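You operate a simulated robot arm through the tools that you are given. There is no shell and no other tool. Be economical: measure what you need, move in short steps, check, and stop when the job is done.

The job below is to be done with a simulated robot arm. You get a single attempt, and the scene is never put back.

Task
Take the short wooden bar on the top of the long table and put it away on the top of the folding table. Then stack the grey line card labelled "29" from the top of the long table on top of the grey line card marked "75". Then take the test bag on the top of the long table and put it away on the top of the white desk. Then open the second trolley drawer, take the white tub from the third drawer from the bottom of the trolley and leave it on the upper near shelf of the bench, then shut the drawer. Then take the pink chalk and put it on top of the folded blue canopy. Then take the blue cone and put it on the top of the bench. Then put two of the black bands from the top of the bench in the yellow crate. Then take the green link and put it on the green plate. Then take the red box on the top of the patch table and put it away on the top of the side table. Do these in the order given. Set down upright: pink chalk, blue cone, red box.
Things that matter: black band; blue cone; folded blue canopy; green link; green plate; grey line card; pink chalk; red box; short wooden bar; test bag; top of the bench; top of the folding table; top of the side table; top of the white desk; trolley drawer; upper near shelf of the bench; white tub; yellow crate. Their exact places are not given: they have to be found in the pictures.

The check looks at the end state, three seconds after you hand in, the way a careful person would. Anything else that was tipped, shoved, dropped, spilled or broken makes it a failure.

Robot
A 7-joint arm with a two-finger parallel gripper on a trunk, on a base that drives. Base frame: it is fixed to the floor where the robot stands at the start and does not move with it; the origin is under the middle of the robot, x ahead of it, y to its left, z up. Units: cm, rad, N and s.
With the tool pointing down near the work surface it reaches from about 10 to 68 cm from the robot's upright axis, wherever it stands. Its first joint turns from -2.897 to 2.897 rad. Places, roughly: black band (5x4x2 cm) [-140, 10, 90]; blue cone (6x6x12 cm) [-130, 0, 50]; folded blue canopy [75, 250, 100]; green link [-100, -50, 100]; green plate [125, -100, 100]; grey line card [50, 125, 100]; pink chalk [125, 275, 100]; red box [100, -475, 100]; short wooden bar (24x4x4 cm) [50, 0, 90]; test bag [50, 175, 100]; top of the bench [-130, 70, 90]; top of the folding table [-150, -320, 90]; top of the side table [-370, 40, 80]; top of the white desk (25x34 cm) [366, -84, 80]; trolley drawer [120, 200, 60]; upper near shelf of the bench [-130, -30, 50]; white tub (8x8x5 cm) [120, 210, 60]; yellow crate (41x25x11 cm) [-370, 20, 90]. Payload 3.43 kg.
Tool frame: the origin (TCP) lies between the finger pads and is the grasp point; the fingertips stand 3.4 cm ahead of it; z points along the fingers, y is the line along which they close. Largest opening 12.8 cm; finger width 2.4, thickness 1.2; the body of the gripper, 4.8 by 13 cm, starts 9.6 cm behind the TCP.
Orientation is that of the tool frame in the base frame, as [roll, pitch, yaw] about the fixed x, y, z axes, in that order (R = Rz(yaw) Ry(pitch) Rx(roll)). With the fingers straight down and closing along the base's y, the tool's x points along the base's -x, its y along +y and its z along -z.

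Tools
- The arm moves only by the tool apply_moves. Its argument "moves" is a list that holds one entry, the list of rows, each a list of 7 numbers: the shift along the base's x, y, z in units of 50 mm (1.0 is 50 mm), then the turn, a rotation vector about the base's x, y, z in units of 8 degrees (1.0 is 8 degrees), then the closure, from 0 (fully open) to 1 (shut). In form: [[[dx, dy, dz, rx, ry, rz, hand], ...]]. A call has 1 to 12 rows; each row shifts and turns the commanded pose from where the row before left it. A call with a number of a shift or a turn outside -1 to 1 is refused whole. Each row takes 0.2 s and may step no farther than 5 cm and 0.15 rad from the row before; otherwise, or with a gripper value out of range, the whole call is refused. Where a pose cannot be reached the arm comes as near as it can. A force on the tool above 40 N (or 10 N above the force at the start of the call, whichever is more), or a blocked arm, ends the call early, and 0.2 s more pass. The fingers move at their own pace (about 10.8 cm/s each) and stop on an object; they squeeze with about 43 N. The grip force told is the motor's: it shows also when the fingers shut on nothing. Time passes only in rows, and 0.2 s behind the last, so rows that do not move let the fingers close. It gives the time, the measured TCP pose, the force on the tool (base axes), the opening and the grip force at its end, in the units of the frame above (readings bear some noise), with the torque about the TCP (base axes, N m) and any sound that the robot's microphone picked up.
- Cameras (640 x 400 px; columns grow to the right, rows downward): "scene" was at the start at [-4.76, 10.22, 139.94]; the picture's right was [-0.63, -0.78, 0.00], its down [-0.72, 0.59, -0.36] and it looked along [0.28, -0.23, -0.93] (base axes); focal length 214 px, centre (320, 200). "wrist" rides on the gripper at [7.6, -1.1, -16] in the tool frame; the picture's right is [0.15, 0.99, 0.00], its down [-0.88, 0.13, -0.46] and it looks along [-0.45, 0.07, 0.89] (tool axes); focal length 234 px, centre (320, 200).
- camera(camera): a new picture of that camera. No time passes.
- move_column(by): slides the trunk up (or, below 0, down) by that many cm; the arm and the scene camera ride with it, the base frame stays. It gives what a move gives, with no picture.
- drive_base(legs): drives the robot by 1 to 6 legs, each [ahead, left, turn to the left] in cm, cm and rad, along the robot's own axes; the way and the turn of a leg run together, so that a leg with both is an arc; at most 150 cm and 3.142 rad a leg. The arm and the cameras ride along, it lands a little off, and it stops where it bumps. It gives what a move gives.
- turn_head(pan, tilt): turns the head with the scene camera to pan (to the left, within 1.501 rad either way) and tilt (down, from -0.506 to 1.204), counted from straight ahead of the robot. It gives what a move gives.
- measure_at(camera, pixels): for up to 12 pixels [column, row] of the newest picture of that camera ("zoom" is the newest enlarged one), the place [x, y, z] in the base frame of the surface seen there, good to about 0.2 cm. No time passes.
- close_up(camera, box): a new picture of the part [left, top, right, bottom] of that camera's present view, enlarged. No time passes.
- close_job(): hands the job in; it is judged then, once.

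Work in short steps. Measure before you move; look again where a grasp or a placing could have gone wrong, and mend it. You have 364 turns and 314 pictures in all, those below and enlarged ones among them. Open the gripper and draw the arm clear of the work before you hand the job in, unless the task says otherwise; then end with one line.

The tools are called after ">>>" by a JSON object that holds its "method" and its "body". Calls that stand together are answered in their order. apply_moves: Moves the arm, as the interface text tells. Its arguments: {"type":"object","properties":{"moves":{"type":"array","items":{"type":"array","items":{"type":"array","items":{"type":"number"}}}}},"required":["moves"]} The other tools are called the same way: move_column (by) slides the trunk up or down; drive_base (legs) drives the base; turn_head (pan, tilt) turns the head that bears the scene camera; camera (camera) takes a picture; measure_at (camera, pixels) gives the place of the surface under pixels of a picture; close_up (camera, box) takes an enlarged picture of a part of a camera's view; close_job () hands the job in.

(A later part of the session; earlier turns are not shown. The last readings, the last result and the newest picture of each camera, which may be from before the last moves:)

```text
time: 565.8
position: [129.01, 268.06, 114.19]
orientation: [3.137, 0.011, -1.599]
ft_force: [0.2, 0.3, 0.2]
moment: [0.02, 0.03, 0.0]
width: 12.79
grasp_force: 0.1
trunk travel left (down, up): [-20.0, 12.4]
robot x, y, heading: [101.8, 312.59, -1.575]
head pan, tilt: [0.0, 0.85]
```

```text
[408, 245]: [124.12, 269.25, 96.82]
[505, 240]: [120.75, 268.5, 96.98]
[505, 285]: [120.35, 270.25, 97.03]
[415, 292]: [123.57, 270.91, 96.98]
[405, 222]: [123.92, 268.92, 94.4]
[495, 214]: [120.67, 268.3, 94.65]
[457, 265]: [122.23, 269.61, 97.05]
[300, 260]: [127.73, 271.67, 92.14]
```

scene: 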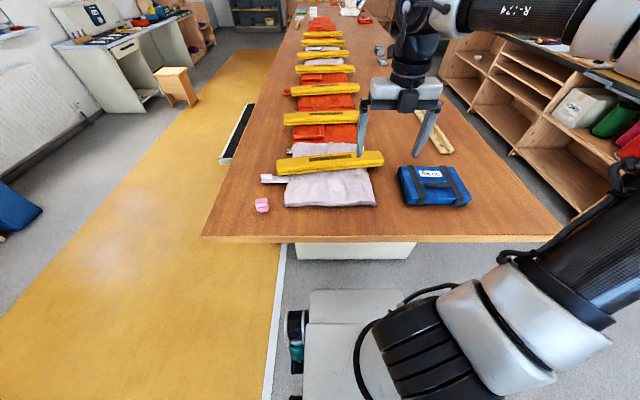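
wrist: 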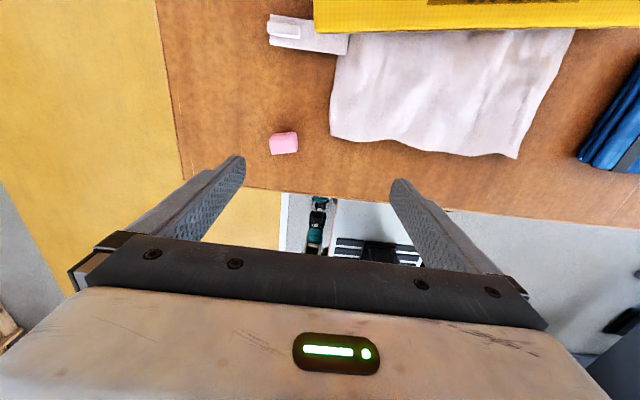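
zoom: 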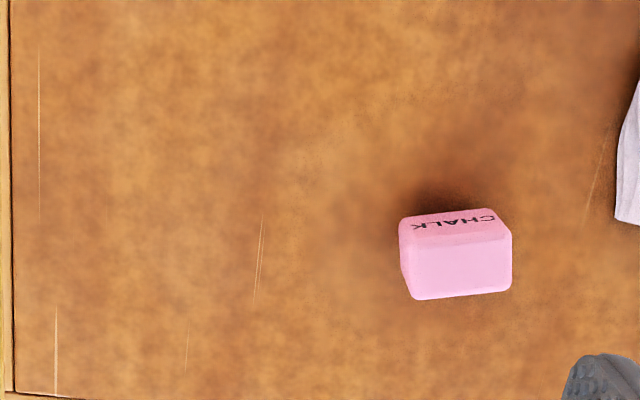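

Chalk centre (122.2,269.7), head 3.8×2.5, long edge at 12.5°, top z 97. I align and descend around it.

>>> {"method": "apply_moves", "body": {"moves": [[[-0.68, 0.16, 0, 0, 0, 0.88, 0], [-0.68, 0.16, 0, 0, 0, 0.88, 0.2], [0, 0, -0.9, 0, 0, 0, 0.4], [0, 0, -0.9, 0, 0, 0, 0.45], [0, 0, -0.9, 0, 0, 0, 0.45], [0, 0, -0.6, 0, 0, 0, 0.45]]]}}

>>> {"method": "camera", "body": {"camera": "wrist"}}

```text
time: 567.2
position: [122.05, 269.53, 97.51]
orientation: [3.135, 0.012, -1.354]
ft_force: [-0.1, -0.4, 0.6]
moment: [0.01, 0.0, -0.01]
width: 7.04
grasp_force: 0.0
trunk travel left (down, up): [-20.0, 12.4]
robot x, y, heading: [102.03, 312.68, -1.576]
head pan, tilt: [0.0, 0.85]
```

```text
193 pictures are left
```

wrist: 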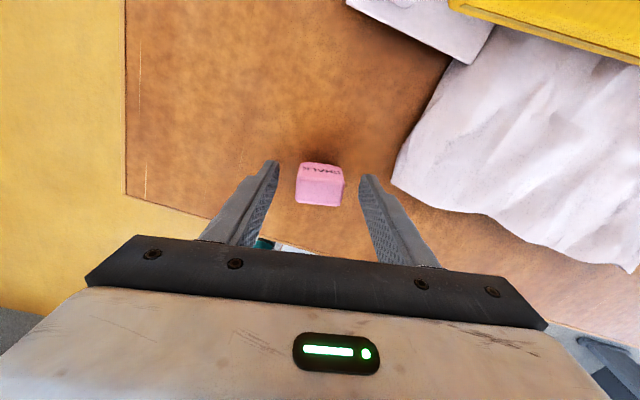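

Aligned. Lower to 96 and close.

>>> {"method": "apply_moves", "body": {"moves": [[[0, 0.03, -0.3, 0, 0, 0, 0.45], [0, 0, 0, 0, 0, 0, 0.6], [0, 0, 0, 0, 0, 0, 0.8], [0, 0, 0, 0, 0, 0, 1], [0, 0, 0, 0, 0, 0, 1]]]}}

>>> {"method": "apply_moves", "body": {"moves": [[[0, 0, 0.5, 0, 0, 0, 1], [0, 0, 0.8, 0, 0, 0, 1], [0, 0, 0.8, 0, 0, 0, 1], [-0.9, 0, 0.3, 0, 0, 0, 1], [-0.9, 0, 0, 0, 0, 0, 1], [-0.9, 0, 0, 0, 0, 0, 1]]]}}

>>> {"method": "camera", "body": {"camera": "wrist"}}

```text
time: 568.4
position: [122.18, 269.72, 96.04]
orientation: [3.138, 0.012, -1.354]
ft_force: [-0.2, 0.5, -0.4]
moment: [-0.03, 0.02, -0.01]
width: 3.71
grasp_force: 43.2
trunk travel left (down, up): [-20.0, 12.4]
robot x, y, heading: [101.9, 312.72, -1.578]
head pan, tilt: [0.0, 0.85]
```

```text
time: 569.8
position: [108.73, 269.78, 108.32]
orientation: [3.136, 0.013, -1.353]
ft_force: [-0.3, -0.6, -0.2]
moment: [0.01, 0.02, 0.05]
width: 3.71
grasp_force: 43.0
trunk travel left (down, up): [-20.0, 12.4]
robot x, y, heading: [102.08, 312.74, -1.578]
head pan, tilt: [0.0, 0.85]
```

```text
192 pictures are left
```

wrist: 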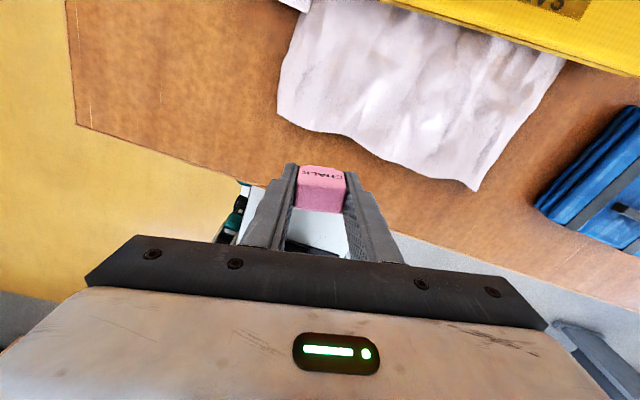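

Chalk held. I drive 22 cm right and move it over the canopy, squaring it.

>>> {"method": "drive_base", "body": {"legs": [[0, -22, 0]]}}

>>> {"method": "apply_moves", "body": {"moves": [[[-0.7, -0.4, 0, 0, 0, -0.4, 1], [-0.7, -0.4, 0, 0, 0, -0.4, 1], [-0.7, -0.4, 0, 0, 0, -0.4, 1], [-0.7, -0.4, 0, 0, 0, -0.35, 1], [-0.7, -0.4, 0, 0, 0, 0, 1]]]}}

>>> {"method": "camera", "body": {"camera": "wrist"}}

>>> {"method": "camera", "body": {"camera": "scene"}}

```text
time: 572.5
position: [86.96, 269.95, 108.32]
orientation: [3.137, 0.012, -1.356]
ft_force: [-0.3, 0.1, -1.0]
moment: [-0.03, 0.04, 0.02]
width: 3.69
grasp_force: 43.4
trunk travel left (down, up): [-20.0, 12.4]
robot x, y, heading: [80.38, 312.96, -1.583]
head pan, tilt: [0.0, 0.85]
```

```text
time: 573.7
position: [69.16, 259.77, 108.32]
orientation: [3.136, 0.013, -1.572]
ft_force: [-0.9, 0.4, -1.0]
moment: [0.02, 0.0, 0.01]
width: 3.71
grasp_force: 43.2
trunk travel left (down, up): [-20.0, 12.4]
robot x, y, heading: [80.16, 312.97, -1.581]
head pan, tilt: [0.0, 0.85]
```

```text
191 pictures are left
```

wrist: 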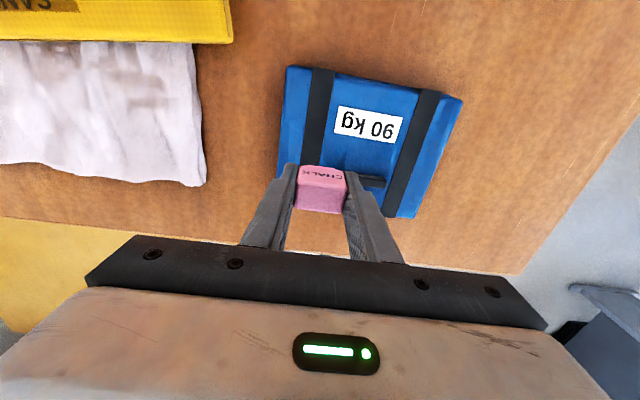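

```text
190 pictures are left
```

scene: 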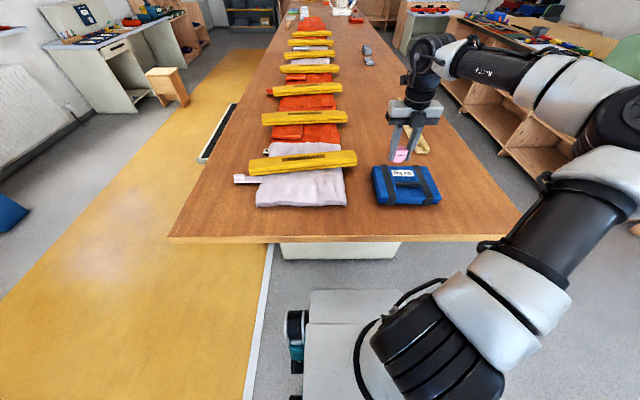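

>>> {"method": "measure_at", "body": {"camera": "wrist", "pixels": [[340, 85], [415, 100], [340, 145], [395, 150], [368, 145], [372, 180], [328, 120], [410, 150], [365, 160]]}}

```text
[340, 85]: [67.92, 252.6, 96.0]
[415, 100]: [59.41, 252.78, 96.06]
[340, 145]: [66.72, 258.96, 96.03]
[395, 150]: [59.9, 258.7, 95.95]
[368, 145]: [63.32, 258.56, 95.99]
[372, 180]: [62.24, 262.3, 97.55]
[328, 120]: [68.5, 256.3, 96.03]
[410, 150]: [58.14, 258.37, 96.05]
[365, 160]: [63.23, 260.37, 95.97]
```

I lower the chalk onto the clear area at (63.5,257): target TCP z≈100.2.

>>> {"method": "apply_moves", "body": {"moves": [[[-0.57, -0.28, 0, 0, 0, 0, 1], [-0.57, -0.28, 0, 0, 0, 0, 1], [0, 0, -0.6, 0, 0, 0, 1], [0, 0, -0.6, 0, 0, 0, 1], [0, 0, -0.25, 0, 0, 0, 1], [0, 0, -0.1, 0, 0, 0, 1], [0, 0, 0, 0, 0, 0, 1]]]}}

>>> {"method": "close_up", "body": {"camera": "scene", "box": [350, 130, 460, 220]}}

```text
time: 575.3
position: [63.59, 257.16, 100.47]
orientation: [3.136, 0.013, -1.572]
ft_force: [0.4, 0.2, -0.4]
moment: [0.02, -0.01, -0.06]
width: 3.69
grasp_force: 43.1
trunk travel left (down, up): [-20.0, 12.4]
robot x, y, heading: [80.18, 312.61, -1.583]
head pan, tilt: [0.0, 0.85]
```

```text
4.44 times, centred on (405, 175) of scene
```

zoom: 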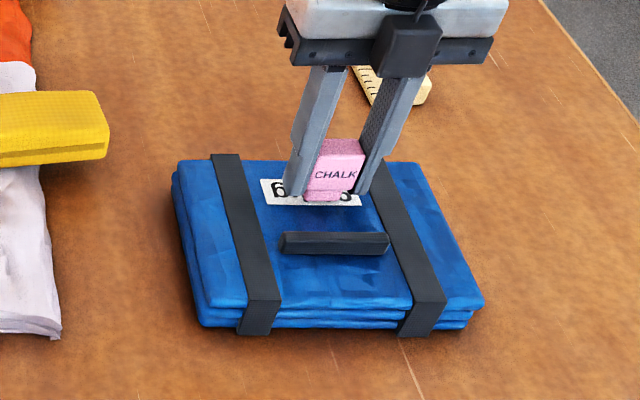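

Almost touching. I lower 0.3–0.5 cm until contact, then release.

>>> {"method": "apply_moves", "body": {"moves": [[[0, 0, -0.05, 0, 0, 0, 1], [0, 0, -0.04, 0, 0, 0, 1], [0, 0, 0, 0, 0, 0, 1]]]}}

>>> {"method": "apply_moves", "body": {"moves": [[[0, 0, 0, 0, 0, 0, 0.6], [0, 0, 0, 0, 0, 0, 0.5], [0, 0, 0.4, 0, 0, 0, 0.45], [0, 0, 0.8, 0, 0, 0, 0.3], [0, 0, 0.9, 0, 0, 0, 0], [0, 0.4, 0.7, 0, 0, 0, 0], [0, 0.8, 0.2, 0, 0, 0, 0], [0, 0.8, 0, 0, 0, 0, 0]]]}}

>>> {"method": "close_up", "body": {"camera": "scene", "box": [350, 130, 460, 220]}}

```text
time: 576.1
position: [63.67, 257.06, 99.95]
orientation: [3.137, 0.013, -1.571]
ft_force: [0.3, -0.4, 0.6]
moment: [-0.01, 0.0, 0.0]
width: 3.71
grasp_force: 43.2
trunk travel left (down, up): [-20.0, 12.4]
robot x, y, heading: [80.23, 312.8, -1.584]
head pan, tilt: [0.0, 0.85]
```

```text
time: 577.9
position: [63.57, 267.1, 114.9]
orientation: [3.137, 0.011, -1.573]
ft_force: [0.4, -1.1, -0.8]
moment: [0.0, -0.01, 0.0]
width: 12.78
grasp_force: 0.1
trunk travel left (down, up): [-20.0, 12.4]
robot x, y, heading: [80.27, 312.94, -1.577]
head pan, tilt: [0.0, 0.85]
```

```text
4.44 times, centred on (405, 175) of scene
```

zoom: 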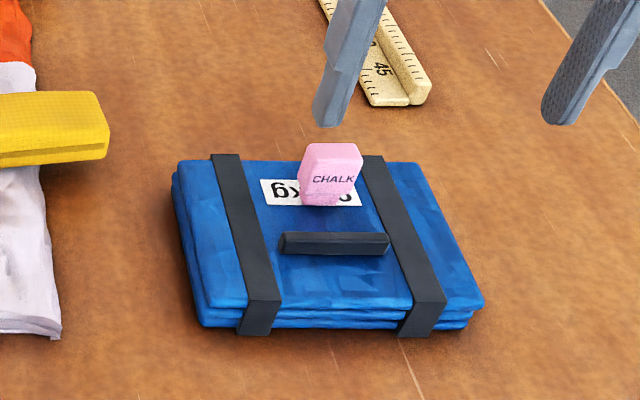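

The chalk stands on the canopy. I check it from the wrist camera for uprightness.

>>> {"method": "close_up", "body": {"camera": "wrist", "box": [240, 0, 440, 160]}}

>>> {"method": "close_up", "body": {"camera": "scene", "box": [385, 150, 435, 190]}}

```text
2.50 times, centred on (340, 80) of wrist
```

zoom: 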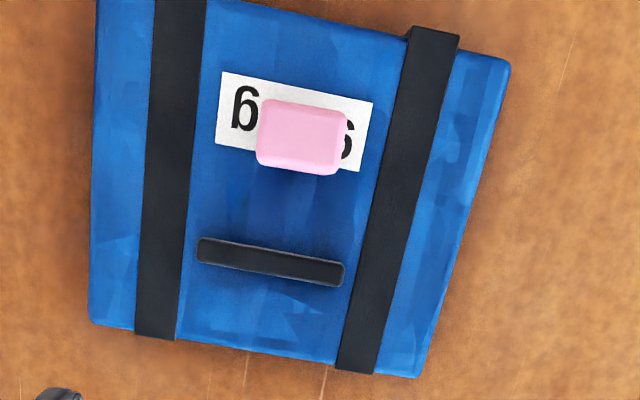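

```text
10.00 times, centred on (410, 170) of scene
```

zoom: 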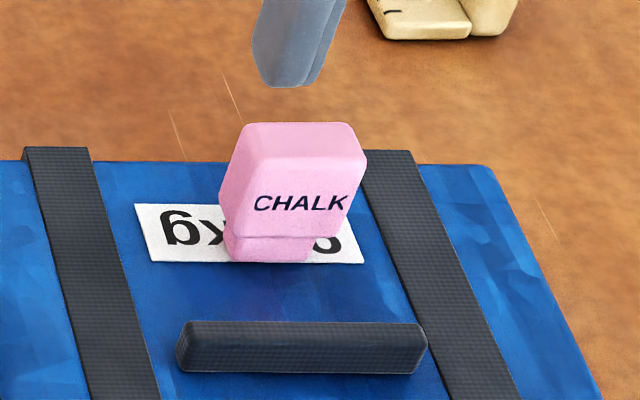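

Chalk is upright on the canopy. Next the blue cone in the bench shelf: I drive round to (-27,5), facing the bench.

>>> {"method": "drive_base", "body": {"legs": [[-25, 0, 0], [0, 0, -1.57], [112, 0, 0], [0, 150, 0], [0, 150, 0], [0, 35, 0]]}}

>>> {"method": "turn_head", "body": {"pan": 0, "tilt": 0.6}}

>>> {"method": "camera", "body": {"camera": "scene"}}

```text
time: 620.6
position: [-82.18, 21.79, 114.96]
orientation: [3.137, 0.01, 3.122]
ft_force: [-0.5, 0.5, -0.3]
moment: [0.03, 0.01, 0.02]
width: 12.83
grasp_force: 0.1
trunk travel left (down, up): [-20.0, 12.4]
robot x, y, heading: [-37.16, 4.33, 3.112]
head pan, tilt: [0.0, 0.85]
```

```text
time: 621.4
position: [-82.27, 21.81, 114.87]
orientation: [3.137, 0.012, 3.121]
ft_force: [-0.1, 0.1, 0.8]
moment: [0.0, -0.01, 0.02]
width: 12.79
grasp_force: 0.1
trunk travel left (down, up): [-20.0, 12.4]
robot x, y, heading: [-36.88, 4.09, 3.118]
head pan, tilt: [0.0, 0.6]
```

```text
185 pictures are left
```

scene: 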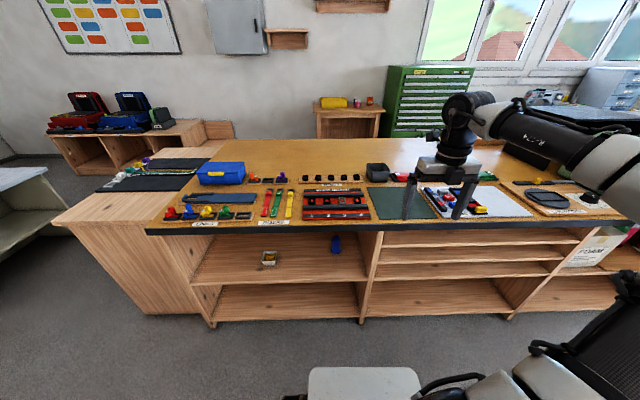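

>>> {"method": "close_up", "body": {"camera": "scene", "box": [140, 130, 420, 270]}}

>>> {"method": "close_up", "body": {"camera": "scene", "box": [360, 110, 640, 250]}}

>>> {"method": "measure_at", "body": {"camera": "scene", "pixels": [[336, 250], [336, 238], [300, 170], [330, 220], [400, 200], [290, 160], [420, 170], [370, 150], [360, 205], [295, 205], [340, 160], [270, 257]]}}

```text
2.29 times, centred on (280, 200) of scene
```

zoom: 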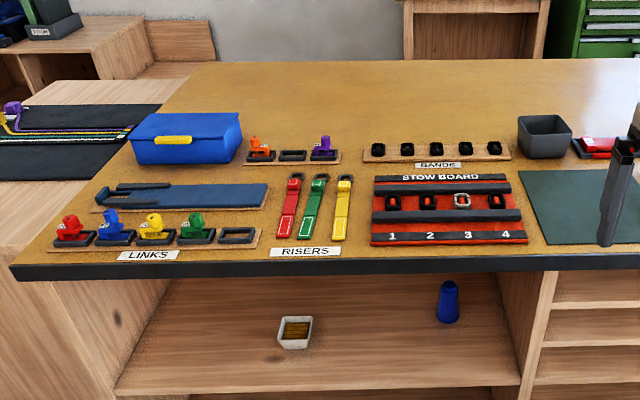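

```text
2.29 times, centred on (500, 180) of scene
```

zoom: 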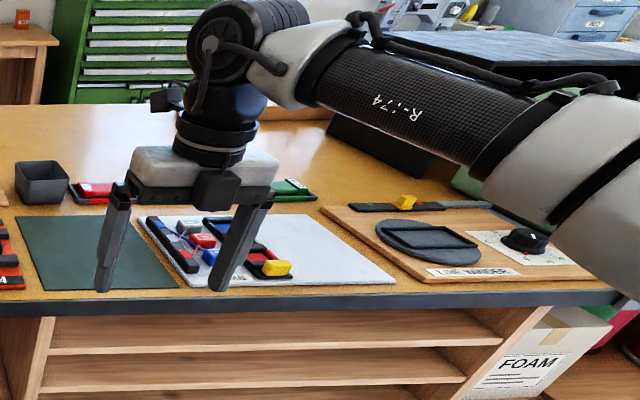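

```text
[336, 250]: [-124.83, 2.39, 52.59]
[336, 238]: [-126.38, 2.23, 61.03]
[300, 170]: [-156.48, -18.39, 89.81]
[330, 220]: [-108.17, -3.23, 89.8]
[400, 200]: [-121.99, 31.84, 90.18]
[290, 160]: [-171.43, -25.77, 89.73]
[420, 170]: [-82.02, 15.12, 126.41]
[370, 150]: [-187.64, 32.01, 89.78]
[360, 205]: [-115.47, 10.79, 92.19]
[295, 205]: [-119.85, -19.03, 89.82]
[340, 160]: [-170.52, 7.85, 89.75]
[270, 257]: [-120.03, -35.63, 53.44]
```

>>> {"method": "measure_at", "body": {"camera": "zoom", "pixels": [[20, 215], [35, 285], [180, 280], [130, 215], [395, 280], [325, 215], [335, 180], [320, 160], [100, 150], [410, 290], [405, 265], [300, 230]]}}

>>> {"method": "measure_at", "body": {"camera": "scene", "pixels": [[292, 192], [300, 190], [285, 185], [290, 215], [300, 215], [262, 197], [372, 195], [520, 205], [250, 200], [535, 215], [300, 200], [318, 186]]}}

```text
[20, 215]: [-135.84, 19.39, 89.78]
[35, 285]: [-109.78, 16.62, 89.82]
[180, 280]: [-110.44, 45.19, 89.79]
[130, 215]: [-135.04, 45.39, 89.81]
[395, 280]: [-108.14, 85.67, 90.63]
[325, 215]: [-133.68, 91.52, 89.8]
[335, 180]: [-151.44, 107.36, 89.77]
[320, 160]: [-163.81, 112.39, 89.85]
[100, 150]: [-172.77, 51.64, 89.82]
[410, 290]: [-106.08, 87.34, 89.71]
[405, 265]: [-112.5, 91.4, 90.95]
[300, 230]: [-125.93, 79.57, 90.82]
```

```text
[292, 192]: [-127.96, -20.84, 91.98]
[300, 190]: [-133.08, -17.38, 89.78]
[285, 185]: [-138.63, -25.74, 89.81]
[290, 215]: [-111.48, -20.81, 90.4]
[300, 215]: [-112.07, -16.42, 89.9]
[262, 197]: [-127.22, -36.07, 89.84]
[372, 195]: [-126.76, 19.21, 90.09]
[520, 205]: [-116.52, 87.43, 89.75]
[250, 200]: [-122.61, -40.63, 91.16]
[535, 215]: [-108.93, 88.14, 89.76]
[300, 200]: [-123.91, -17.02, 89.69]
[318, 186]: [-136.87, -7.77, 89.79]
```

Bare bench top lies behind the bands rack, around (-142,-20), z 89.8; I'll set the cone there. First to the cone at (-125.5,2.3,50–62): trunk down and hand slanted to ~35°.

>>> {"method": "move_column", "body": {"by": -20}}

>>> {"method": "apply_moves", "body": {"moves": [[[0, -0.3, 0, 0, 0.86, 0, 0], [0, -0.3, 0, 0, 0.86, 0, 0], [0, -0.3, 0, 0, 0.86, 0, 0], [0, -0.3, 0, 0, 0.86, 0, 0], [0, -0.3, -0.2, 0, 0.86, 0, 0], [0, -0.3, -0.3, 0, 0.86, 0, 0], [0, -0.3, -0.5, 0, 0.86, 0, 0], [0, -0.3, -0.5, 0, 0.86, 0, 0]]]}}

>>> {"method": "apply_moves", "body": {"moves": [[[0, -0.2, -0.8, 0, 0, 0.1, 0], [0, -0.2, -0.8, 0, 0, 0.1, 0], [0, -0.2, -0.8, 0, 0, 0, 0], [0, 0, -0.8, 0, 0, 0, 0], [0, 0, -0.8, 0, 0, 0, 0]]]}}

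>>> {"method": "camera", "body": {"camera": "wrist"}}

```text
time: 623.6
position: [-82.26, 21.92, 94.88]
orientation: [3.137, 0.012, 3.122]
ft_force: [0.2, 0.1, 0.2]
moment: [0.02, 0.03, 0.01]
width: 12.77
grasp_force: 0.0
trunk travel left (down, up): [0.0, 32.4]
robot x, y, heading: [-36.52, 4.14, 3.107]
head pan, tilt: [0.0, 0.6]
```

```text
time: 625.4
position: [-83.96, 10.37, 88.01]
orientation: [-3.116, -0.947, 3.106]
ft_force: [0.2, -0.7, 0.5]
moment: [0.0, 0.0, -0.03]
width: 12.8
grasp_force: 0.1
out of reach, approached as far as the arm can: row 8
trunk travel left (down, up): [0.0, 32.4]
robot x, y, heading: [-36.79, 4.11, 3.113]
head pan, tilt: [0.0, 0.6]
```

```text
time: 626.6
position: [-86.08, 7.72, 68.28]
orientation: [-3.117, -0.948, 3.134]
ft_force: [-0.4, 0.1, -0.4]
moment: [-0.01, 0.01, 0.0]
width: 12.79
grasp_force: 0.0
out of reach, approached as far as the arm can: row 1, 2
trunk travel left (down, up): [0.0, 32.4]
robot x, y, heading: [-36.96, 4.22, 3.108]
head pan, tilt: [0.0, 0.6]
```

```text
182 pictures are left
```

wrist: 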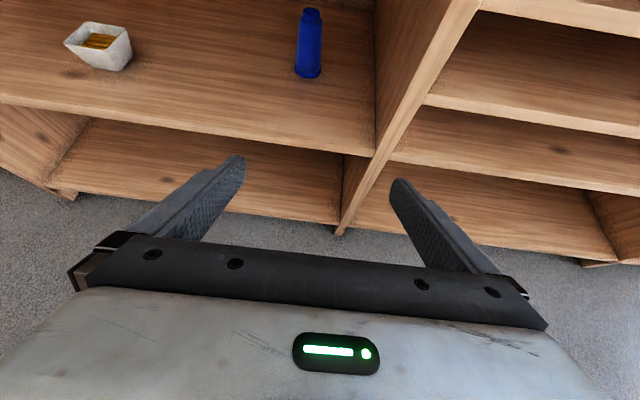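

>>> {"method": "measure_at", "body": {"camera": "wrist", "pixels": [[308, 70], [308, 40], [309, 15], [297, 70], [320, 70], [372, 150], [378, 60], [345, 200], [300, 90], [300, 130]]}}

```text
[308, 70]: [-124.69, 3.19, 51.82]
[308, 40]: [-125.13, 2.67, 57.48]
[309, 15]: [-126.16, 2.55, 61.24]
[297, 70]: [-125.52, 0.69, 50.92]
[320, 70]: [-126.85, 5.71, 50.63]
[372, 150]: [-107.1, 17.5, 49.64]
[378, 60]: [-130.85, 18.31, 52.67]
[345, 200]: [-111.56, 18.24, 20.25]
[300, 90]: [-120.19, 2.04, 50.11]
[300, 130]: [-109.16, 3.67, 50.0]
```

Cone centre ≈(-127.5,3.0). I lower the hand to z≈57 in the open, align y, then drive in.

>>> {"method": "apply_moves", "body": {"moves": [[[-0.4, 0, -0.7, 0, 0, 0, 0], [-0.4, 0, -0.7, 0, 0, 0, 0], [-0.4, 0, -0.7, 0, 0, 0, 0], [0, 0, -0.1, 0, 0, 0, 0]]]}}

>>> {"method": "drive_base", "body": {"legs": [[0, 3, 0.03]]}}

>>> {"method": "camera", "body": {"camera": "wrist"}}

```text
time: 627.6
position: [-91.94, 7.81, 57.18]
orientation: [-3.117, -0.946, 3.136]
ft_force: [0.3, 0.6, 0.1]
moment: [0.0, 0.01, 0.0]
width: 12.8
grasp_force: 0.1
trunk travel left (down, up): [0.0, 32.4]
robot x, y, heading: [-36.62, 4.3, 3.112]
head pan, tilt: [0.0, 0.6]
```

```text
time: 628.6
position: [-92.03, 3.13, 57.33]
orientation: [-3.117, -0.948, -3.118]
ft_force: [-0.9, 0.4, -0.5]
moment: [-0.03, -0.02, 0.0]
width: 12.8
grasp_force: 0.1
trunk travel left (down, up): [0.0, 32.4]
robot x, y, heading: [-36.43, 1.5, -3.138]
head pan, tilt: [0.0, 0.6]
```

```text
181 pictures are left
```

wrist: 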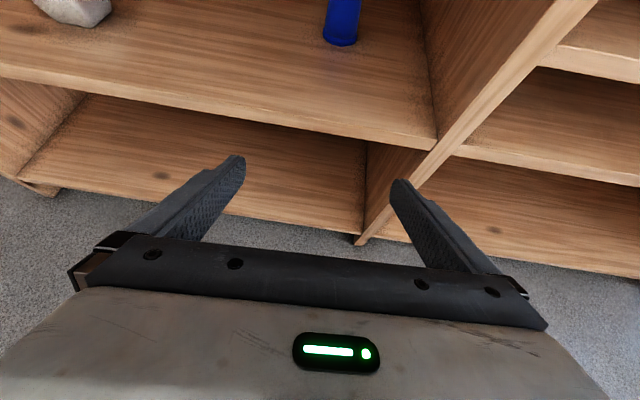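

Aligned in y. I drive 24 cm ahead and check.

>>> {"method": "drive_base", "body": {"legs": [[24, 0, 0]]}}

>>> {"method": "camera", "body": {"camera": "wrist"}}

```text
time: 630.3
position: [-116.1, 3.15, 57.29]
orientation: [-3.118, -0.95, -3.122]
ft_force: [1.2, 0.2, -0.1]
moment: [0.0, -0.02, -0.02]
width: 12.82
grasp_force: 0.0
trunk travel left (down, up): [0.0, 32.4]
robot x, y, heading: [-60.93, 1.38, 3.143]
head pan, tilt: [0.0, 0.6]
```

```text
180 pictures are left
```

wrist: 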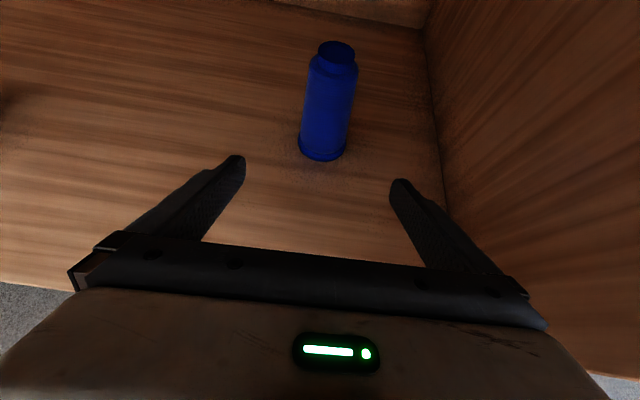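

>>> {"method": "measure_at", "body": {"camera": "wrist", "pixels": [[322, 152], [330, 110], [336, 48], [301, 140], [347, 145], [312, 100], [350, 100], [330, 65]]}}

```text
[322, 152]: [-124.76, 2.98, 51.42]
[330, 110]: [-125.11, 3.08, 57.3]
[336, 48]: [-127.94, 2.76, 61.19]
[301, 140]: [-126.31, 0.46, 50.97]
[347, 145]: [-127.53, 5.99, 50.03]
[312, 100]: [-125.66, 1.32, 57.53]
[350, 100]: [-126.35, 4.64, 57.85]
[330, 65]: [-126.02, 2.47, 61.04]
```

Cone centre ≈(-127.4,2.95), body Ø≈4.6. I move in and close.

>>> {"method": "apply_moves", "body": {"moves": [[[-0.8, -0.02, 0, 0, 0, 0, 0], [-0.8, -0.02, 0, 0, 0, 0, 0], [-0.6, 0, 0, 0, 0, 0, 0.2], [0, 0, 0, 0, 0, 0, 0.5], [0, 0, 0, 0, 0, 0, 0.7], [0, 0, 0, 0, 0, 0, 1], [0, 0, 0, 0, 0, 0, 1]]]}}

>>> {"method": "camera", "body": {"camera": "wrist"}}

```text
time: 631.9
position: [-127.28, 2.9, 57.2]
orientation: [-3.118, -0.948, -3.119]
ft_force: [-1.7, -1.4, 1.2]
moment: [0.01, 0.08, 0.02]
width: 5.02
grasp_force: 42.6
trunk travel left (down, up): [0.0, 32.4]
robot x, y, heading: [-60.83, 1.33, 3.143]
head pan, tilt: [0.0, 0.6]
```

```text
179 pictures are left
```

wrist: 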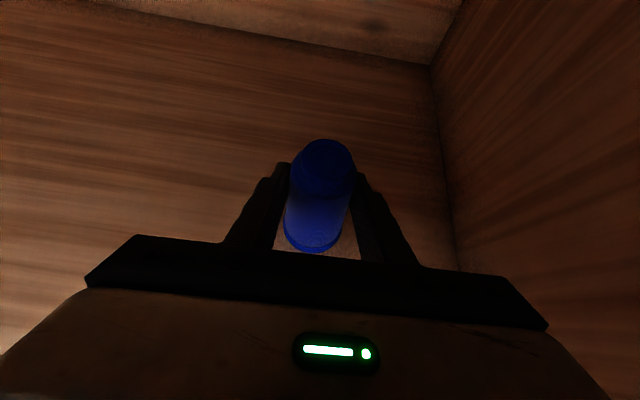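

Gripped (5.0 cm). Lift 2 cm and back the base out 40 cm.

>>> {"method": "apply_moves", "body": {"moves": [[[0, 0, 0.2, 0, 0, 0, 1], [0, 0, 0.3, 0, 0, 0, 1], [0.3, 0, 0, 0, 0, 0, 1]]]}}

>>> {"method": "drive_base", "body": {"legs": [[-42, 0, 0]]}}

>>> {"method": "move_column", "body": {"by": 32}}

>>> {"method": "camera", "body": {"camera": "wrist"}}

>>> {"method": "camera", "body": {"camera": "scene"}}

```text
time: 632.7
position: [-125.59, 3.03, 59.65]
orientation: [-3.117, -0.948, -3.12]
ft_force: [0.6, -0.3, -1.2]
moment: [-0.01, 0.03, 0.01]
width: 5.04
grasp_force: 43.5
trunk travel left (down, up): [0.0, 32.4]
robot x, y, heading: [-60.95, 1.39, 3.137]
head pan, tilt: [0.0, 0.6]
```

```text
time: 635.4
position: [-82.65, 2.91, 59.66]
orientation: [-3.117, -0.948, -3.12]
ft_force: [-0.3, -0.2, -2.4]
moment: [-0.04, -0.01, -0.02]
width: 5.02
grasp_force: 43.2
trunk travel left (down, up): [0.0, 32.4]
robot x, y, heading: [-18.0, 1.19, 3.148]
head pan, tilt: [0.0, 0.6]
```

```text
time: 638.5
position: [-82.78, 2.82, 91.68]
orientation: [-3.117, -0.948, -3.12]
ft_force: [-0.4, 1.1, -1.9]
moment: [0.0, -0.02, -0.01]
width: 4.99
grasp_force: 42.8
trunk travel left (down, up): [-32.0, 0.4]
robot x, y, heading: [-18.29, 1.29, 3.144]
head pan, tilt: [0.0, 0.6]
```

```text
178 pictures are left
```

wrist: 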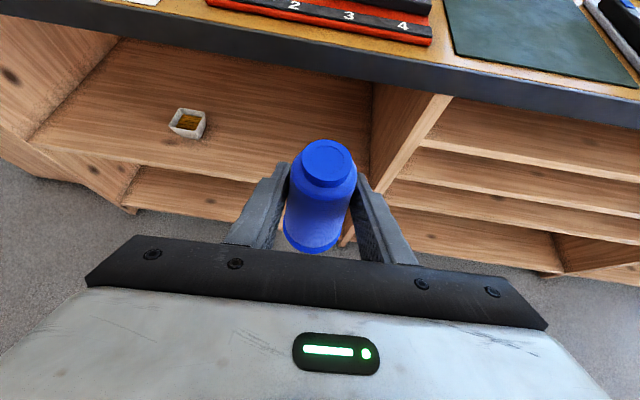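

```text
177 pictures are left
```

scene: 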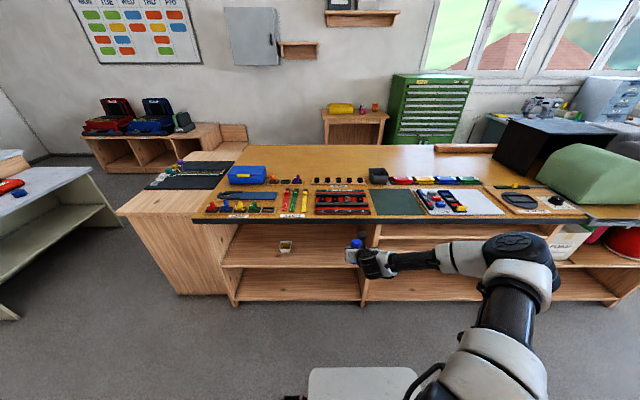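

I raise the arm further, and re-measure the free area behind the bands rack from this higher view.

>>> {"method": "apply_moves", "body": {"moves": [[[0.3, 0, 0.8, 0, 0, 0, 1], [0.3, 0, 0.8, 0, 0, 0, 1], [0.3, 0, 0.8, 0, 0, 0, 1], [0.2, 0, 0.8, 0, 0, 0, 1]]]}}

>>> {"method": "drive_base", "body": {"legs": [[30, 20, 0]]}}

>>> {"method": "turn_head", "body": {"pan": 0.1, "tilt": 0.75}}

>>> {"method": "camera", "body": {"camera": "scene"}}

>>> {"method": "camera", "body": {"camera": "wrist"}}

```text
time: 639.5
position: [-77.09, 2.78, 107.75]
orientation: [-3.118, -0.948, -3.118]
ft_force: [1.0, -0.4, -1.9]
moment: [0.0, 0.02, -0.01]
width: 4.98
grasp_force: 42.8
trunk travel left (down, up): [-32.0, 0.4]
robot x, y, heading: [-17.95, 1.56, 3.143]
head pan, tilt: [0.0, 0.6]
```

```text
time: 642.1
position: [-107.39, -17.85, 107.66]
orientation: [-3.116, -0.947, -3.115]
ft_force: [-1.1, 0.1, -0.9]
moment: [-0.03, 0.0, 0.0]
width: 5.04
grasp_force: 43.1
trunk travel left (down, up): [-32.0, 0.4]
robot x, y, heading: [-48.38, -18.89, -3.131]
head pan, tilt: [0.0, 0.6]
```

```text
time: 642.8
position: [-107.51, -17.87, 107.74]
orientation: [-3.117, -0.946, -3.114]
ft_force: [-0.1, 0.3, -1.5]
moment: [0.0, 0.0, 0.0]
width: 5.02
grasp_force: 42.9
trunk travel left (down, up): [-32.0, 0.4]
robot x, y, heading: [-48.31, -18.92, -3.14]
head pan, tilt: [0.099, 0.75]
```

```text
176 pictures are left
```

scene: 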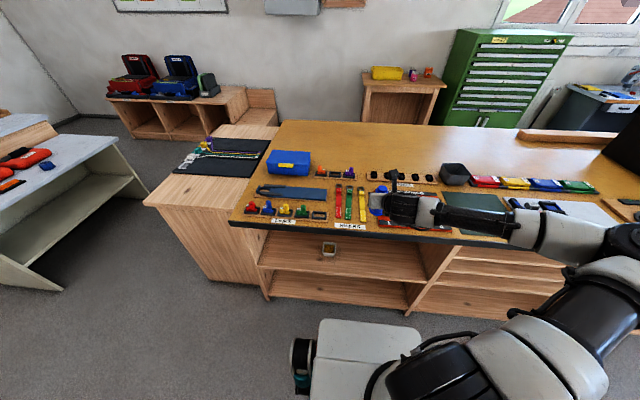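

```text
175 pictures are left
```

wrist: 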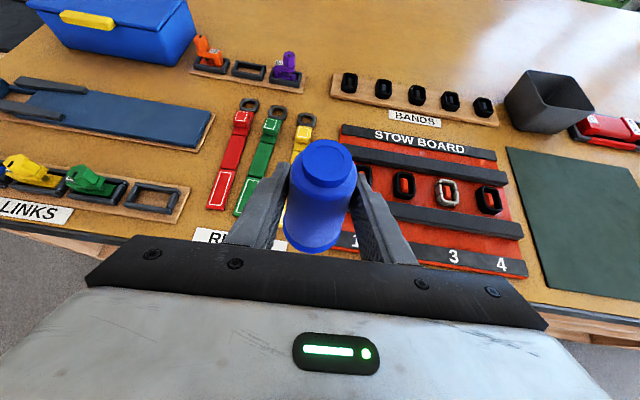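

>>> {"method": "measure_at", "body": {"camera": "wrist", "pixels": [[318, 70], [318, 100], [318, 120], [300, 85], [335, 90], [330, 50], [400, 60], [260, 85], [230, 100], [500, 130], [470, 85], [415, 100]]}}

```text
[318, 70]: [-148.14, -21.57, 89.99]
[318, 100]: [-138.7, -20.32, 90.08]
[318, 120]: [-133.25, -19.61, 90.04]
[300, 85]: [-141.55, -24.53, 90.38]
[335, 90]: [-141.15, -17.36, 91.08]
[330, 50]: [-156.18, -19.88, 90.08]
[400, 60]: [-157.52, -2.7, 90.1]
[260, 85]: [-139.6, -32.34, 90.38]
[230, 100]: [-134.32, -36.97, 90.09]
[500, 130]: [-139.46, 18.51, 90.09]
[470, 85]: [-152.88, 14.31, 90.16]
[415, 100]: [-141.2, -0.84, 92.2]
```

Free spot behind the racks: about (-150,-21), z 90. I drive 36 cm ahead with the cone held high.

>>> {"method": "drive_base", "body": {"legs": [[36, 0, 0]]}}

>>> {"method": "camera", "body": {"camera": "wrist"}}

```text
time: 644.7
position: [-134.17, -17.65, 107.66]
orientation: [-3.116, -0.948, -3.121]
ft_force: [0.0, -0.7, -1.9]
moment: [0.02, -0.01, -0.03]
width: 4.99
grasp_force: 43.1
trunk travel left (down, up): [-32.0, 0.4]
robot x, y, heading: [-74.82, -19.05, 3.141]
head pan, tilt: [0.099, 0.75]
stopped in leg 1: the robot was blocked; the commanded pose is now the measured one
```

```text
174 pictures are left
```

wrist: 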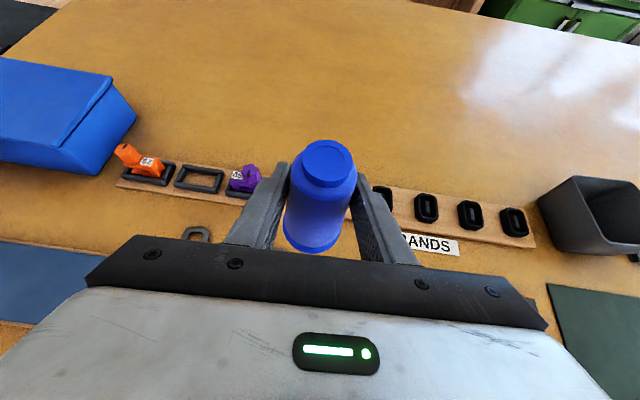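

The base bumps the bench at x≈-75, so its front reaches ~30 cm ahead. I back off 2 cm and test how far the arm can stretch at this height.

>>> {"method": "drive_base", "body": {"legs": [[-2, 0, 0]]}}

>>> {"method": "apply_moves", "body": {"moves": [[[-0.8, -0.1, 0, 0, 0, 0, 1], [-0.8, -0.1, 0, 0, 0, 0, 1], [-0.8, -0.2, 0, 0, 0, 0, 1], [-0.8, -0.2, -0.3, 0, 0, 0, 1]]]}}

>>> {"method": "camera", "body": {"camera": "wrist"}}

```text
time: 645.5
position: [-132.08, -17.62, 107.6]
orientation: [-3.118, -0.947, -3.12]
ft_force: [0.7, -0.4, -1.4]
moment: [0.03, 0.0, 0.0]
width: 5.01
grasp_force: 42.6
trunk travel left (down, up): [-32.0, 0.4]
robot x, y, heading: [-72.71, -19.03, 3.143]
head pan, tilt: [0.099, 0.75]
```

```text
time: 646.5
position: [-148.23, -20.67, 106.22]
orientation: [-3.117, -0.948, -3.12]
ft_force: [0.7, 0.0, -1.8]
moment: [0.03, -0.01, -0.02]
width: 5.01
grasp_force: 42.7
trunk travel left (down, up): [-32.0, 0.4]
robot x, y, heading: [-72.69, -19.02, 3.145]
head pan, tilt: [0.099, 0.75]
```

```text
173 pictures are left
```

wrist: 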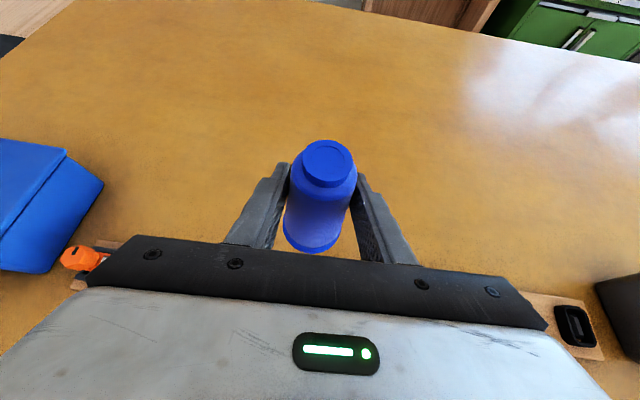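

It reaches. I lower the cone to the bench top (TCP z≈97.5).

>>> {"method": "apply_moves", "body": {"moves": [[[-0.3, 0, -0.5, 0, 0, 0, 1], [0, 0, -0.6, 0, 0, 0, 1], [0, 0, -0.3, 0, 0, 0, 1], [0, 0, -0.2, 0, 0, 0, 1], [0, 0, -0.1, 0, 0, 0, 1], [0, 0, 0, 0, 0, 0, 1]]]}}

>>> {"method": "turn_head", "body": {"pan": 0.1, "tilt": 0.75}}

>>> {"method": "close_up", "body": {"camera": "scene", "box": [270, 130, 470, 270]}}

```text
time: 647.9
position: [-149.59, -20.59, 97.8]
orientation: [-3.117, -0.948, -3.121]
ft_force: [1.1, -0.7, -1.3]
moment: [-0.02, 0.0, 0.0]
width: 5.0
grasp_force: 42.9
trunk travel left (down, up): [-32.0, 0.4]
robot x, y, heading: [-72.79, -19.42, 3.142]
head pan, tilt: [0.099, 0.75]
```

```text
time: 648.5
position: [-149.76, -20.74, 97.63]
orientation: [-3.117, -0.949, -3.121]
ft_force: [-0.2, 0.9, -1.7]
moment: [0.0, 0.01, -0.01]
width: 5.0
grasp_force: 42.9
trunk travel left (down, up): [-32.0, 0.4]
robot x, y, heading: [-72.69, -19.37, 3.143]
head pan, tilt: [0.099, 0.75]
```

```text
2.86 times, centred on (370, 200) of scene
```

zoom: 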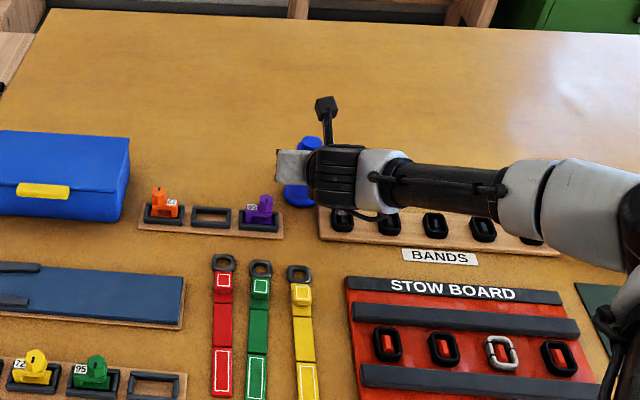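

A little more down to contact.

>>> {"method": "apply_moves", "body": {"moves": [[[0, 0, -0.04, 0, 0, 0, 1], [0, 0, -0.04, 0, 0, 0, 1], [0, 0, 0, 0, 0, 0, 1]]]}}

```text
time: 649.3
position: [-149.69, -20.57, 97.31]
orientation: [-3.117, -0.948, -3.12]
ft_force: [-0.3, 0.6, -1.3]
moment: [0.02, 0.02, -0.03]
width: 5.0
grasp_force: 42.9
trunk travel left (down, up): [-32.0, 0.4]
robot x, y, heading: [-72.48, -19.08, 3.142]
head pan, tilt: [0.099, 0.75]
```

>>> {"method": "apply_moves", "body": {"moves": [[[0, 0, -0.04, 0, 0, 0, 1], [0, 0, -0.04, 0, 0, 0, 1], [0, 0, 0, 0, 0, 0, 1]]]}}

```text
time: 650.1
position: [-149.58, -20.72, 97.19]
orientation: [-3.119, -0.955, -3.118]
ft_force: [2.0, -1.1, 15.5]
moment: [0.34, -0.21, -0.05]
width: 5.03
grasp_force: 43.0
trunk travel left (down, up): [-32.0, 0.4]
robot x, y, heading: [-73.38, -18.95, 3.143]
head pan, tilt: [0.099, 0.75]
```

Contact. Release and withdraw upward along the hand axis.

>>> {"method": "apply_moves", "body": {"moves": [[[0, 0, 0.02, 0, 0, 0, 0.7], [0, 0, 0, 0, 0, 0, 0.4], [0, 0, 0, 0, 0, 0, 0.3], [0.4, 0, 0.3, 0, 0, 0, 0.3], [0.6, 0, 0.6, 0, 0, 0, 0.3], [0.6, 0, 0.7, 0, 0, 0, 0.3], [0.6, 0, 0.7, 0, 0, 0, 0]]]}}

>>> {"method": "camera", "body": {"camera": "wrist"}}

>>> {"method": "camera", "body": {"camera": "scene"}}

```text
time: 651.7
position: [-138.5, -20.63, 108.52]
orientation: [-3.118, -0.946, -3.118]
ft_force: [0.1, 0.4, -1.2]
moment: [0.01, 0.03, 0.0]
width: 12.84
grasp_force: 0.1
trunk travel left (down, up): [-32.0, 0.4]
robot x, y, heading: [-73.16, -19.37, 3.139]
head pan, tilt: [0.099, 0.75]
```

```text
171 pictures are left
```

wrist: 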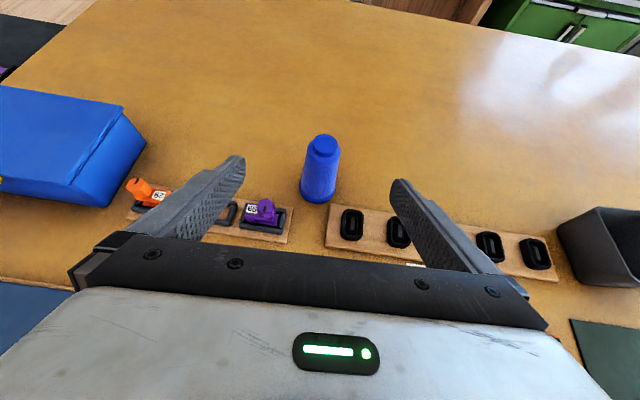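

```text
170 pictures are left
```

scene: 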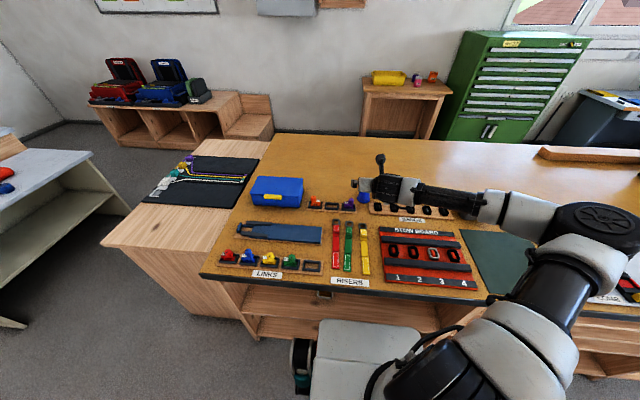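

The cone stands upright. Now the black bands: I enlarge the rack and measure.

>>> {"method": "close_up", "body": {"camera": "wrist", "box": [310, 180, 570, 300]}}

>>> {"method": "apply_moves", "body": {"moves": [[[0.8, 0.3, 0.2, 0, 0, 0, 0], [0.8, 0.3, 0.2, 0, 0, 0, 0], [0.8, 0.3, 0.2, 0, 0, 0, 0], [0.8, 0.3, 0, 0, 0, 0, 0], [0.8, 0.3, 0, 0, 0, 0, 0]]]}}

>>> {"method": "close_up", "body": {"camera": "scene", "box": [360, 190, 480, 300]}}

```text
2.46 times, centred on (440, 240) of wrist
```

zoom: 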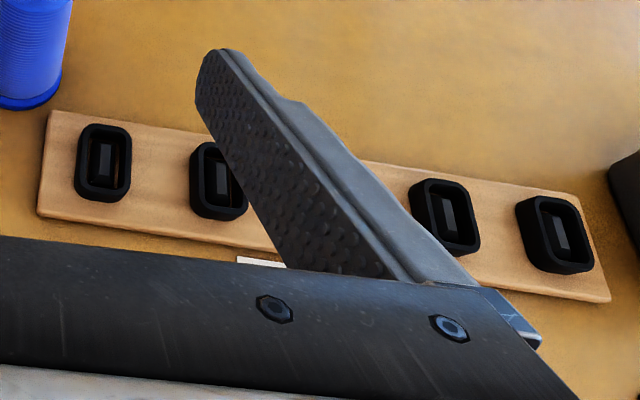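

```text
time: 652.9
position: [-121.33, -12.45, 111.74]
orientation: [-3.117, -0.947, -3.119]
ft_force: [-0.2, 0.0, -0.5]
moment: [0.03, -0.01, -0.05]
width: 12.78
grasp_force: 0.0
out of reach, approached as far as the arm can: row 5
trunk travel left (down, up): [-32.0, 0.4]
robot x, y, heading: [-72.96, -19.41, -3.141]
head pan, tilt: [0.099, 0.75]
```

```text
3.64 times, centred on (420, 245) of scene
```

zoom: 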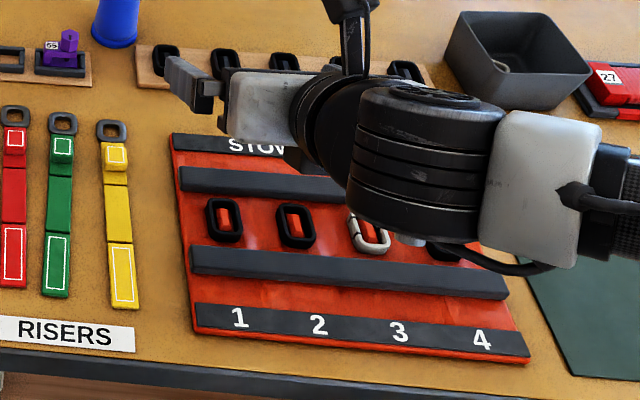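

The bands lie flat as rings around small pegs. I look with the wrist camera from here and measure them.

>>> {"method": "camera", "body": {"camera": "wrist"}}

```text
167 pictures are left
```

wrist: 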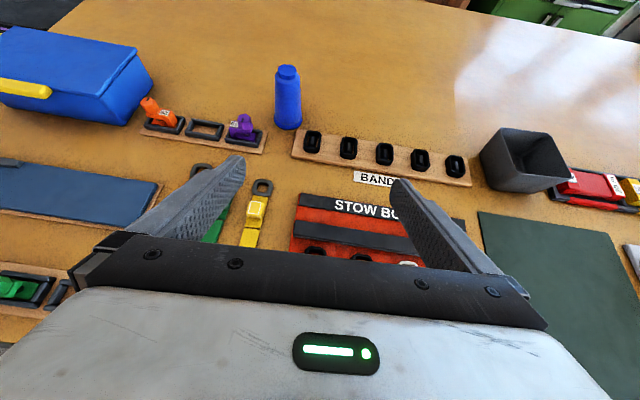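

>>> {"method": "close_up", "body": {"camera": "wrist", "box": [285, 110, 485, 210]}}

>>> {"method": "measure_at", "body": {"camera": "wrist", "pixels": [[313, 142], [348, 147], [384, 153], [420, 159], [455, 165], [455, 150], [400, 145], [500, 190], [520, 130], [490, 150], [455, 182], [500, 135]]}}

```text
3.20 times, centred on (385, 160) of wrist
```

zoom: 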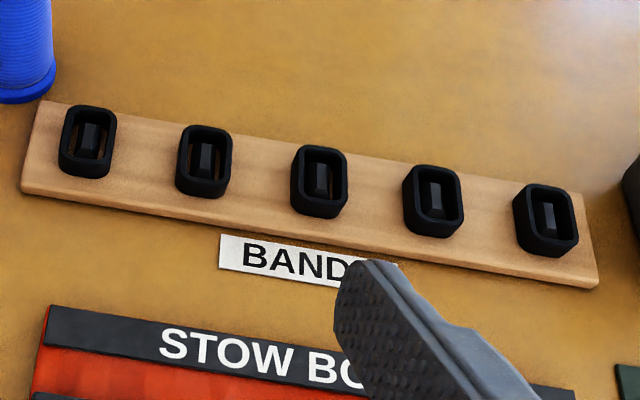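

```text
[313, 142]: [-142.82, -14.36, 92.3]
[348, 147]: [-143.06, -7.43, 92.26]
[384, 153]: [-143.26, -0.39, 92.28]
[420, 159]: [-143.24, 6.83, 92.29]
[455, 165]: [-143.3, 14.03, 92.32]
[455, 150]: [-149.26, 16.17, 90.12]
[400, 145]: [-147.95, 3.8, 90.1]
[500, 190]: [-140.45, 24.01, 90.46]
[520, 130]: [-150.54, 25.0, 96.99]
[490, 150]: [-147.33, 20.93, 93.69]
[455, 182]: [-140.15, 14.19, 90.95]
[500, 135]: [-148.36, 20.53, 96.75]
```

Bands at y -14.4, -7.4, -0.4, 6.8, 14.0 (x≈-143, pegs to z 92.3). I shift the base 20 cm to +y and steepen the hand to ~60° down, above band 4.

>>> {"method": "drive_base", "body": {"legs": [[0, -20, 0]]}}

>>> {"method": "apply_moves", "body": {"moves": [[[-0.5, 0, 0, 0, -0.8, 0, 0.2], [-0.5, 0, 0, 0, -0.8, 0, 0.4], [-0.5, 0, -0.1, 0, -0.8, 0, 0.5], [-0.5, 0, -0.2, 0, -0.7, 0, 0.55]]]}}

>>> {"method": "camera", "body": {"camera": "wrist"}}

```text
time: 655.5
position: [-121.29, 7.65, 111.7]
orientation: [-3.117, -0.946, -3.122]
ft_force: [-0.1, -0.2, -0.7]
moment: [0.0, 0.01, 0.0]
width: 12.78
grasp_force: 0.1
trunk travel left (down, up): [-32.0, 0.4]
robot x, y, heading: [-72.66, 0.76, 3.137]
head pan, tilt: [0.099, 0.75]
```

```text
time: 656.5
position: [-131.41, 7.47, 110.12]
orientation: [-3.108, -0.511, -3.127]
ft_force: [0.1, 0.4, -0.4]
moment: [-0.04, -0.02, -0.04]
width: 5.77
grasp_force: 0.0
trunk travel left (down, up): [-32.0, 0.4]
robot x, y, heading: [-72.91, 0.97, 3.143]
head pan, tilt: [0.099, 0.75]
```

```text
165 pictures are left
```

wrist: 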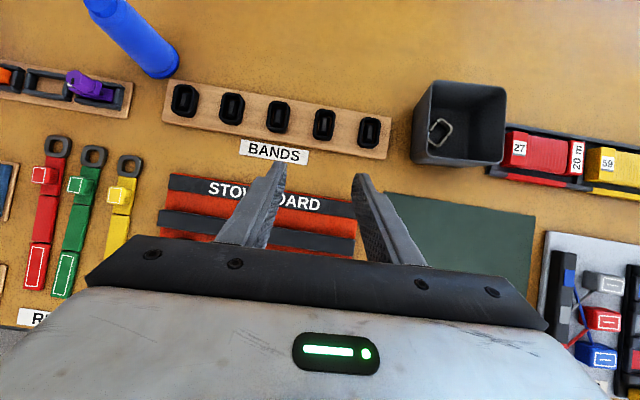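

>>> {"method": "close_up", "body": {"camera": "wrist", "box": [250, 80, 410, 170]}}

```text
4.00 times, centred on (330, 125) of wrist
```

zoom: 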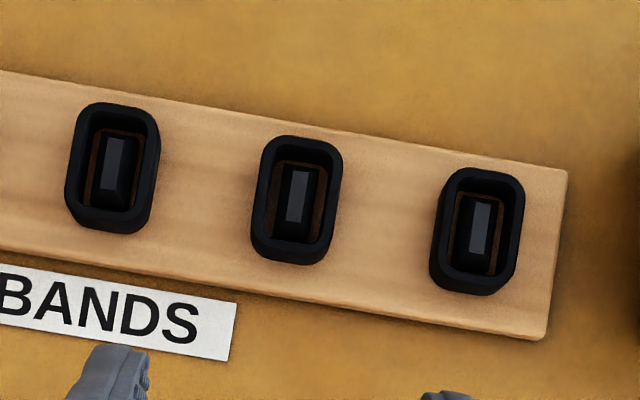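

>>> {"method": "measure_at", "body": {"camera": "zoom", "pixels": [[303, 142], [293, 240], [262, 190], [336, 190], [288, 258], [297, 195], [480, 172], [473, 272], [109, 108], [105, 212], [72, 165], [152, 165]]}}

```text
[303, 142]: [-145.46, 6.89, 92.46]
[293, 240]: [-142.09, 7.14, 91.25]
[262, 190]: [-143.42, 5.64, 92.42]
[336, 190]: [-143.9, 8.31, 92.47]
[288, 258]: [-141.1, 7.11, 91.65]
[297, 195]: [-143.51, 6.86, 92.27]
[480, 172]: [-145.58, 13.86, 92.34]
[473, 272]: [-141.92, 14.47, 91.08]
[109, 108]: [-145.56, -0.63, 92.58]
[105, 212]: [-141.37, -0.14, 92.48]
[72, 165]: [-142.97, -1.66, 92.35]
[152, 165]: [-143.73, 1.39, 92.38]
```

Band 4: centre (-143.5,6.95), ~3.2 wide, top z 92.45, rack top ~91. I steepen the hand further (to ~75°) for a better fingertip grip.

>>> {"method": "apply_moves", "body": {"moves": [[[-0.7, -0.05, -0.2, 0, -0.9, 0, 0.57], [-0.7, -0.05, -0.3, 0, -0.9, 0, 0.57], [-0.7, 0, -0.6, 0, 0, 0, 0.57]]]}}

>>> {"method": "camera", "body": {"camera": "wrist"}}

```text
time: 657.3
position: [-141.84, 6.9, 104.53]
orientation: [-3.103, -0.262, -3.127]
ft_force: [-0.8, -0.1, -0.3]
moment: [-0.03, 0.02, 0.0]
width: 5.51
grasp_force: 0.1
trunk travel left (down, up): [-32.0, 0.4]
robot x, y, heading: [-72.85, 0.87, 3.139]
head pan, tilt: [0.099, 0.75]
```

```text
163 pictures are left
```

wrist: 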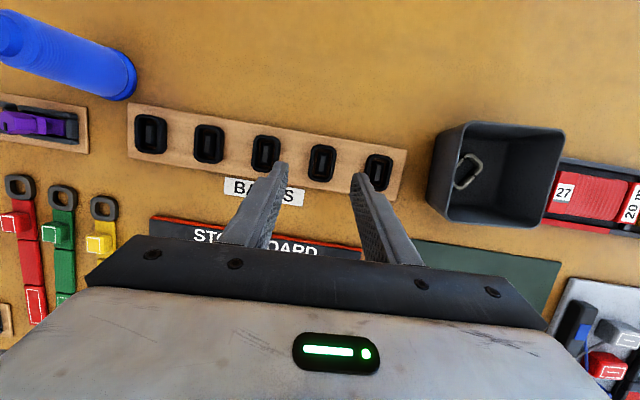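

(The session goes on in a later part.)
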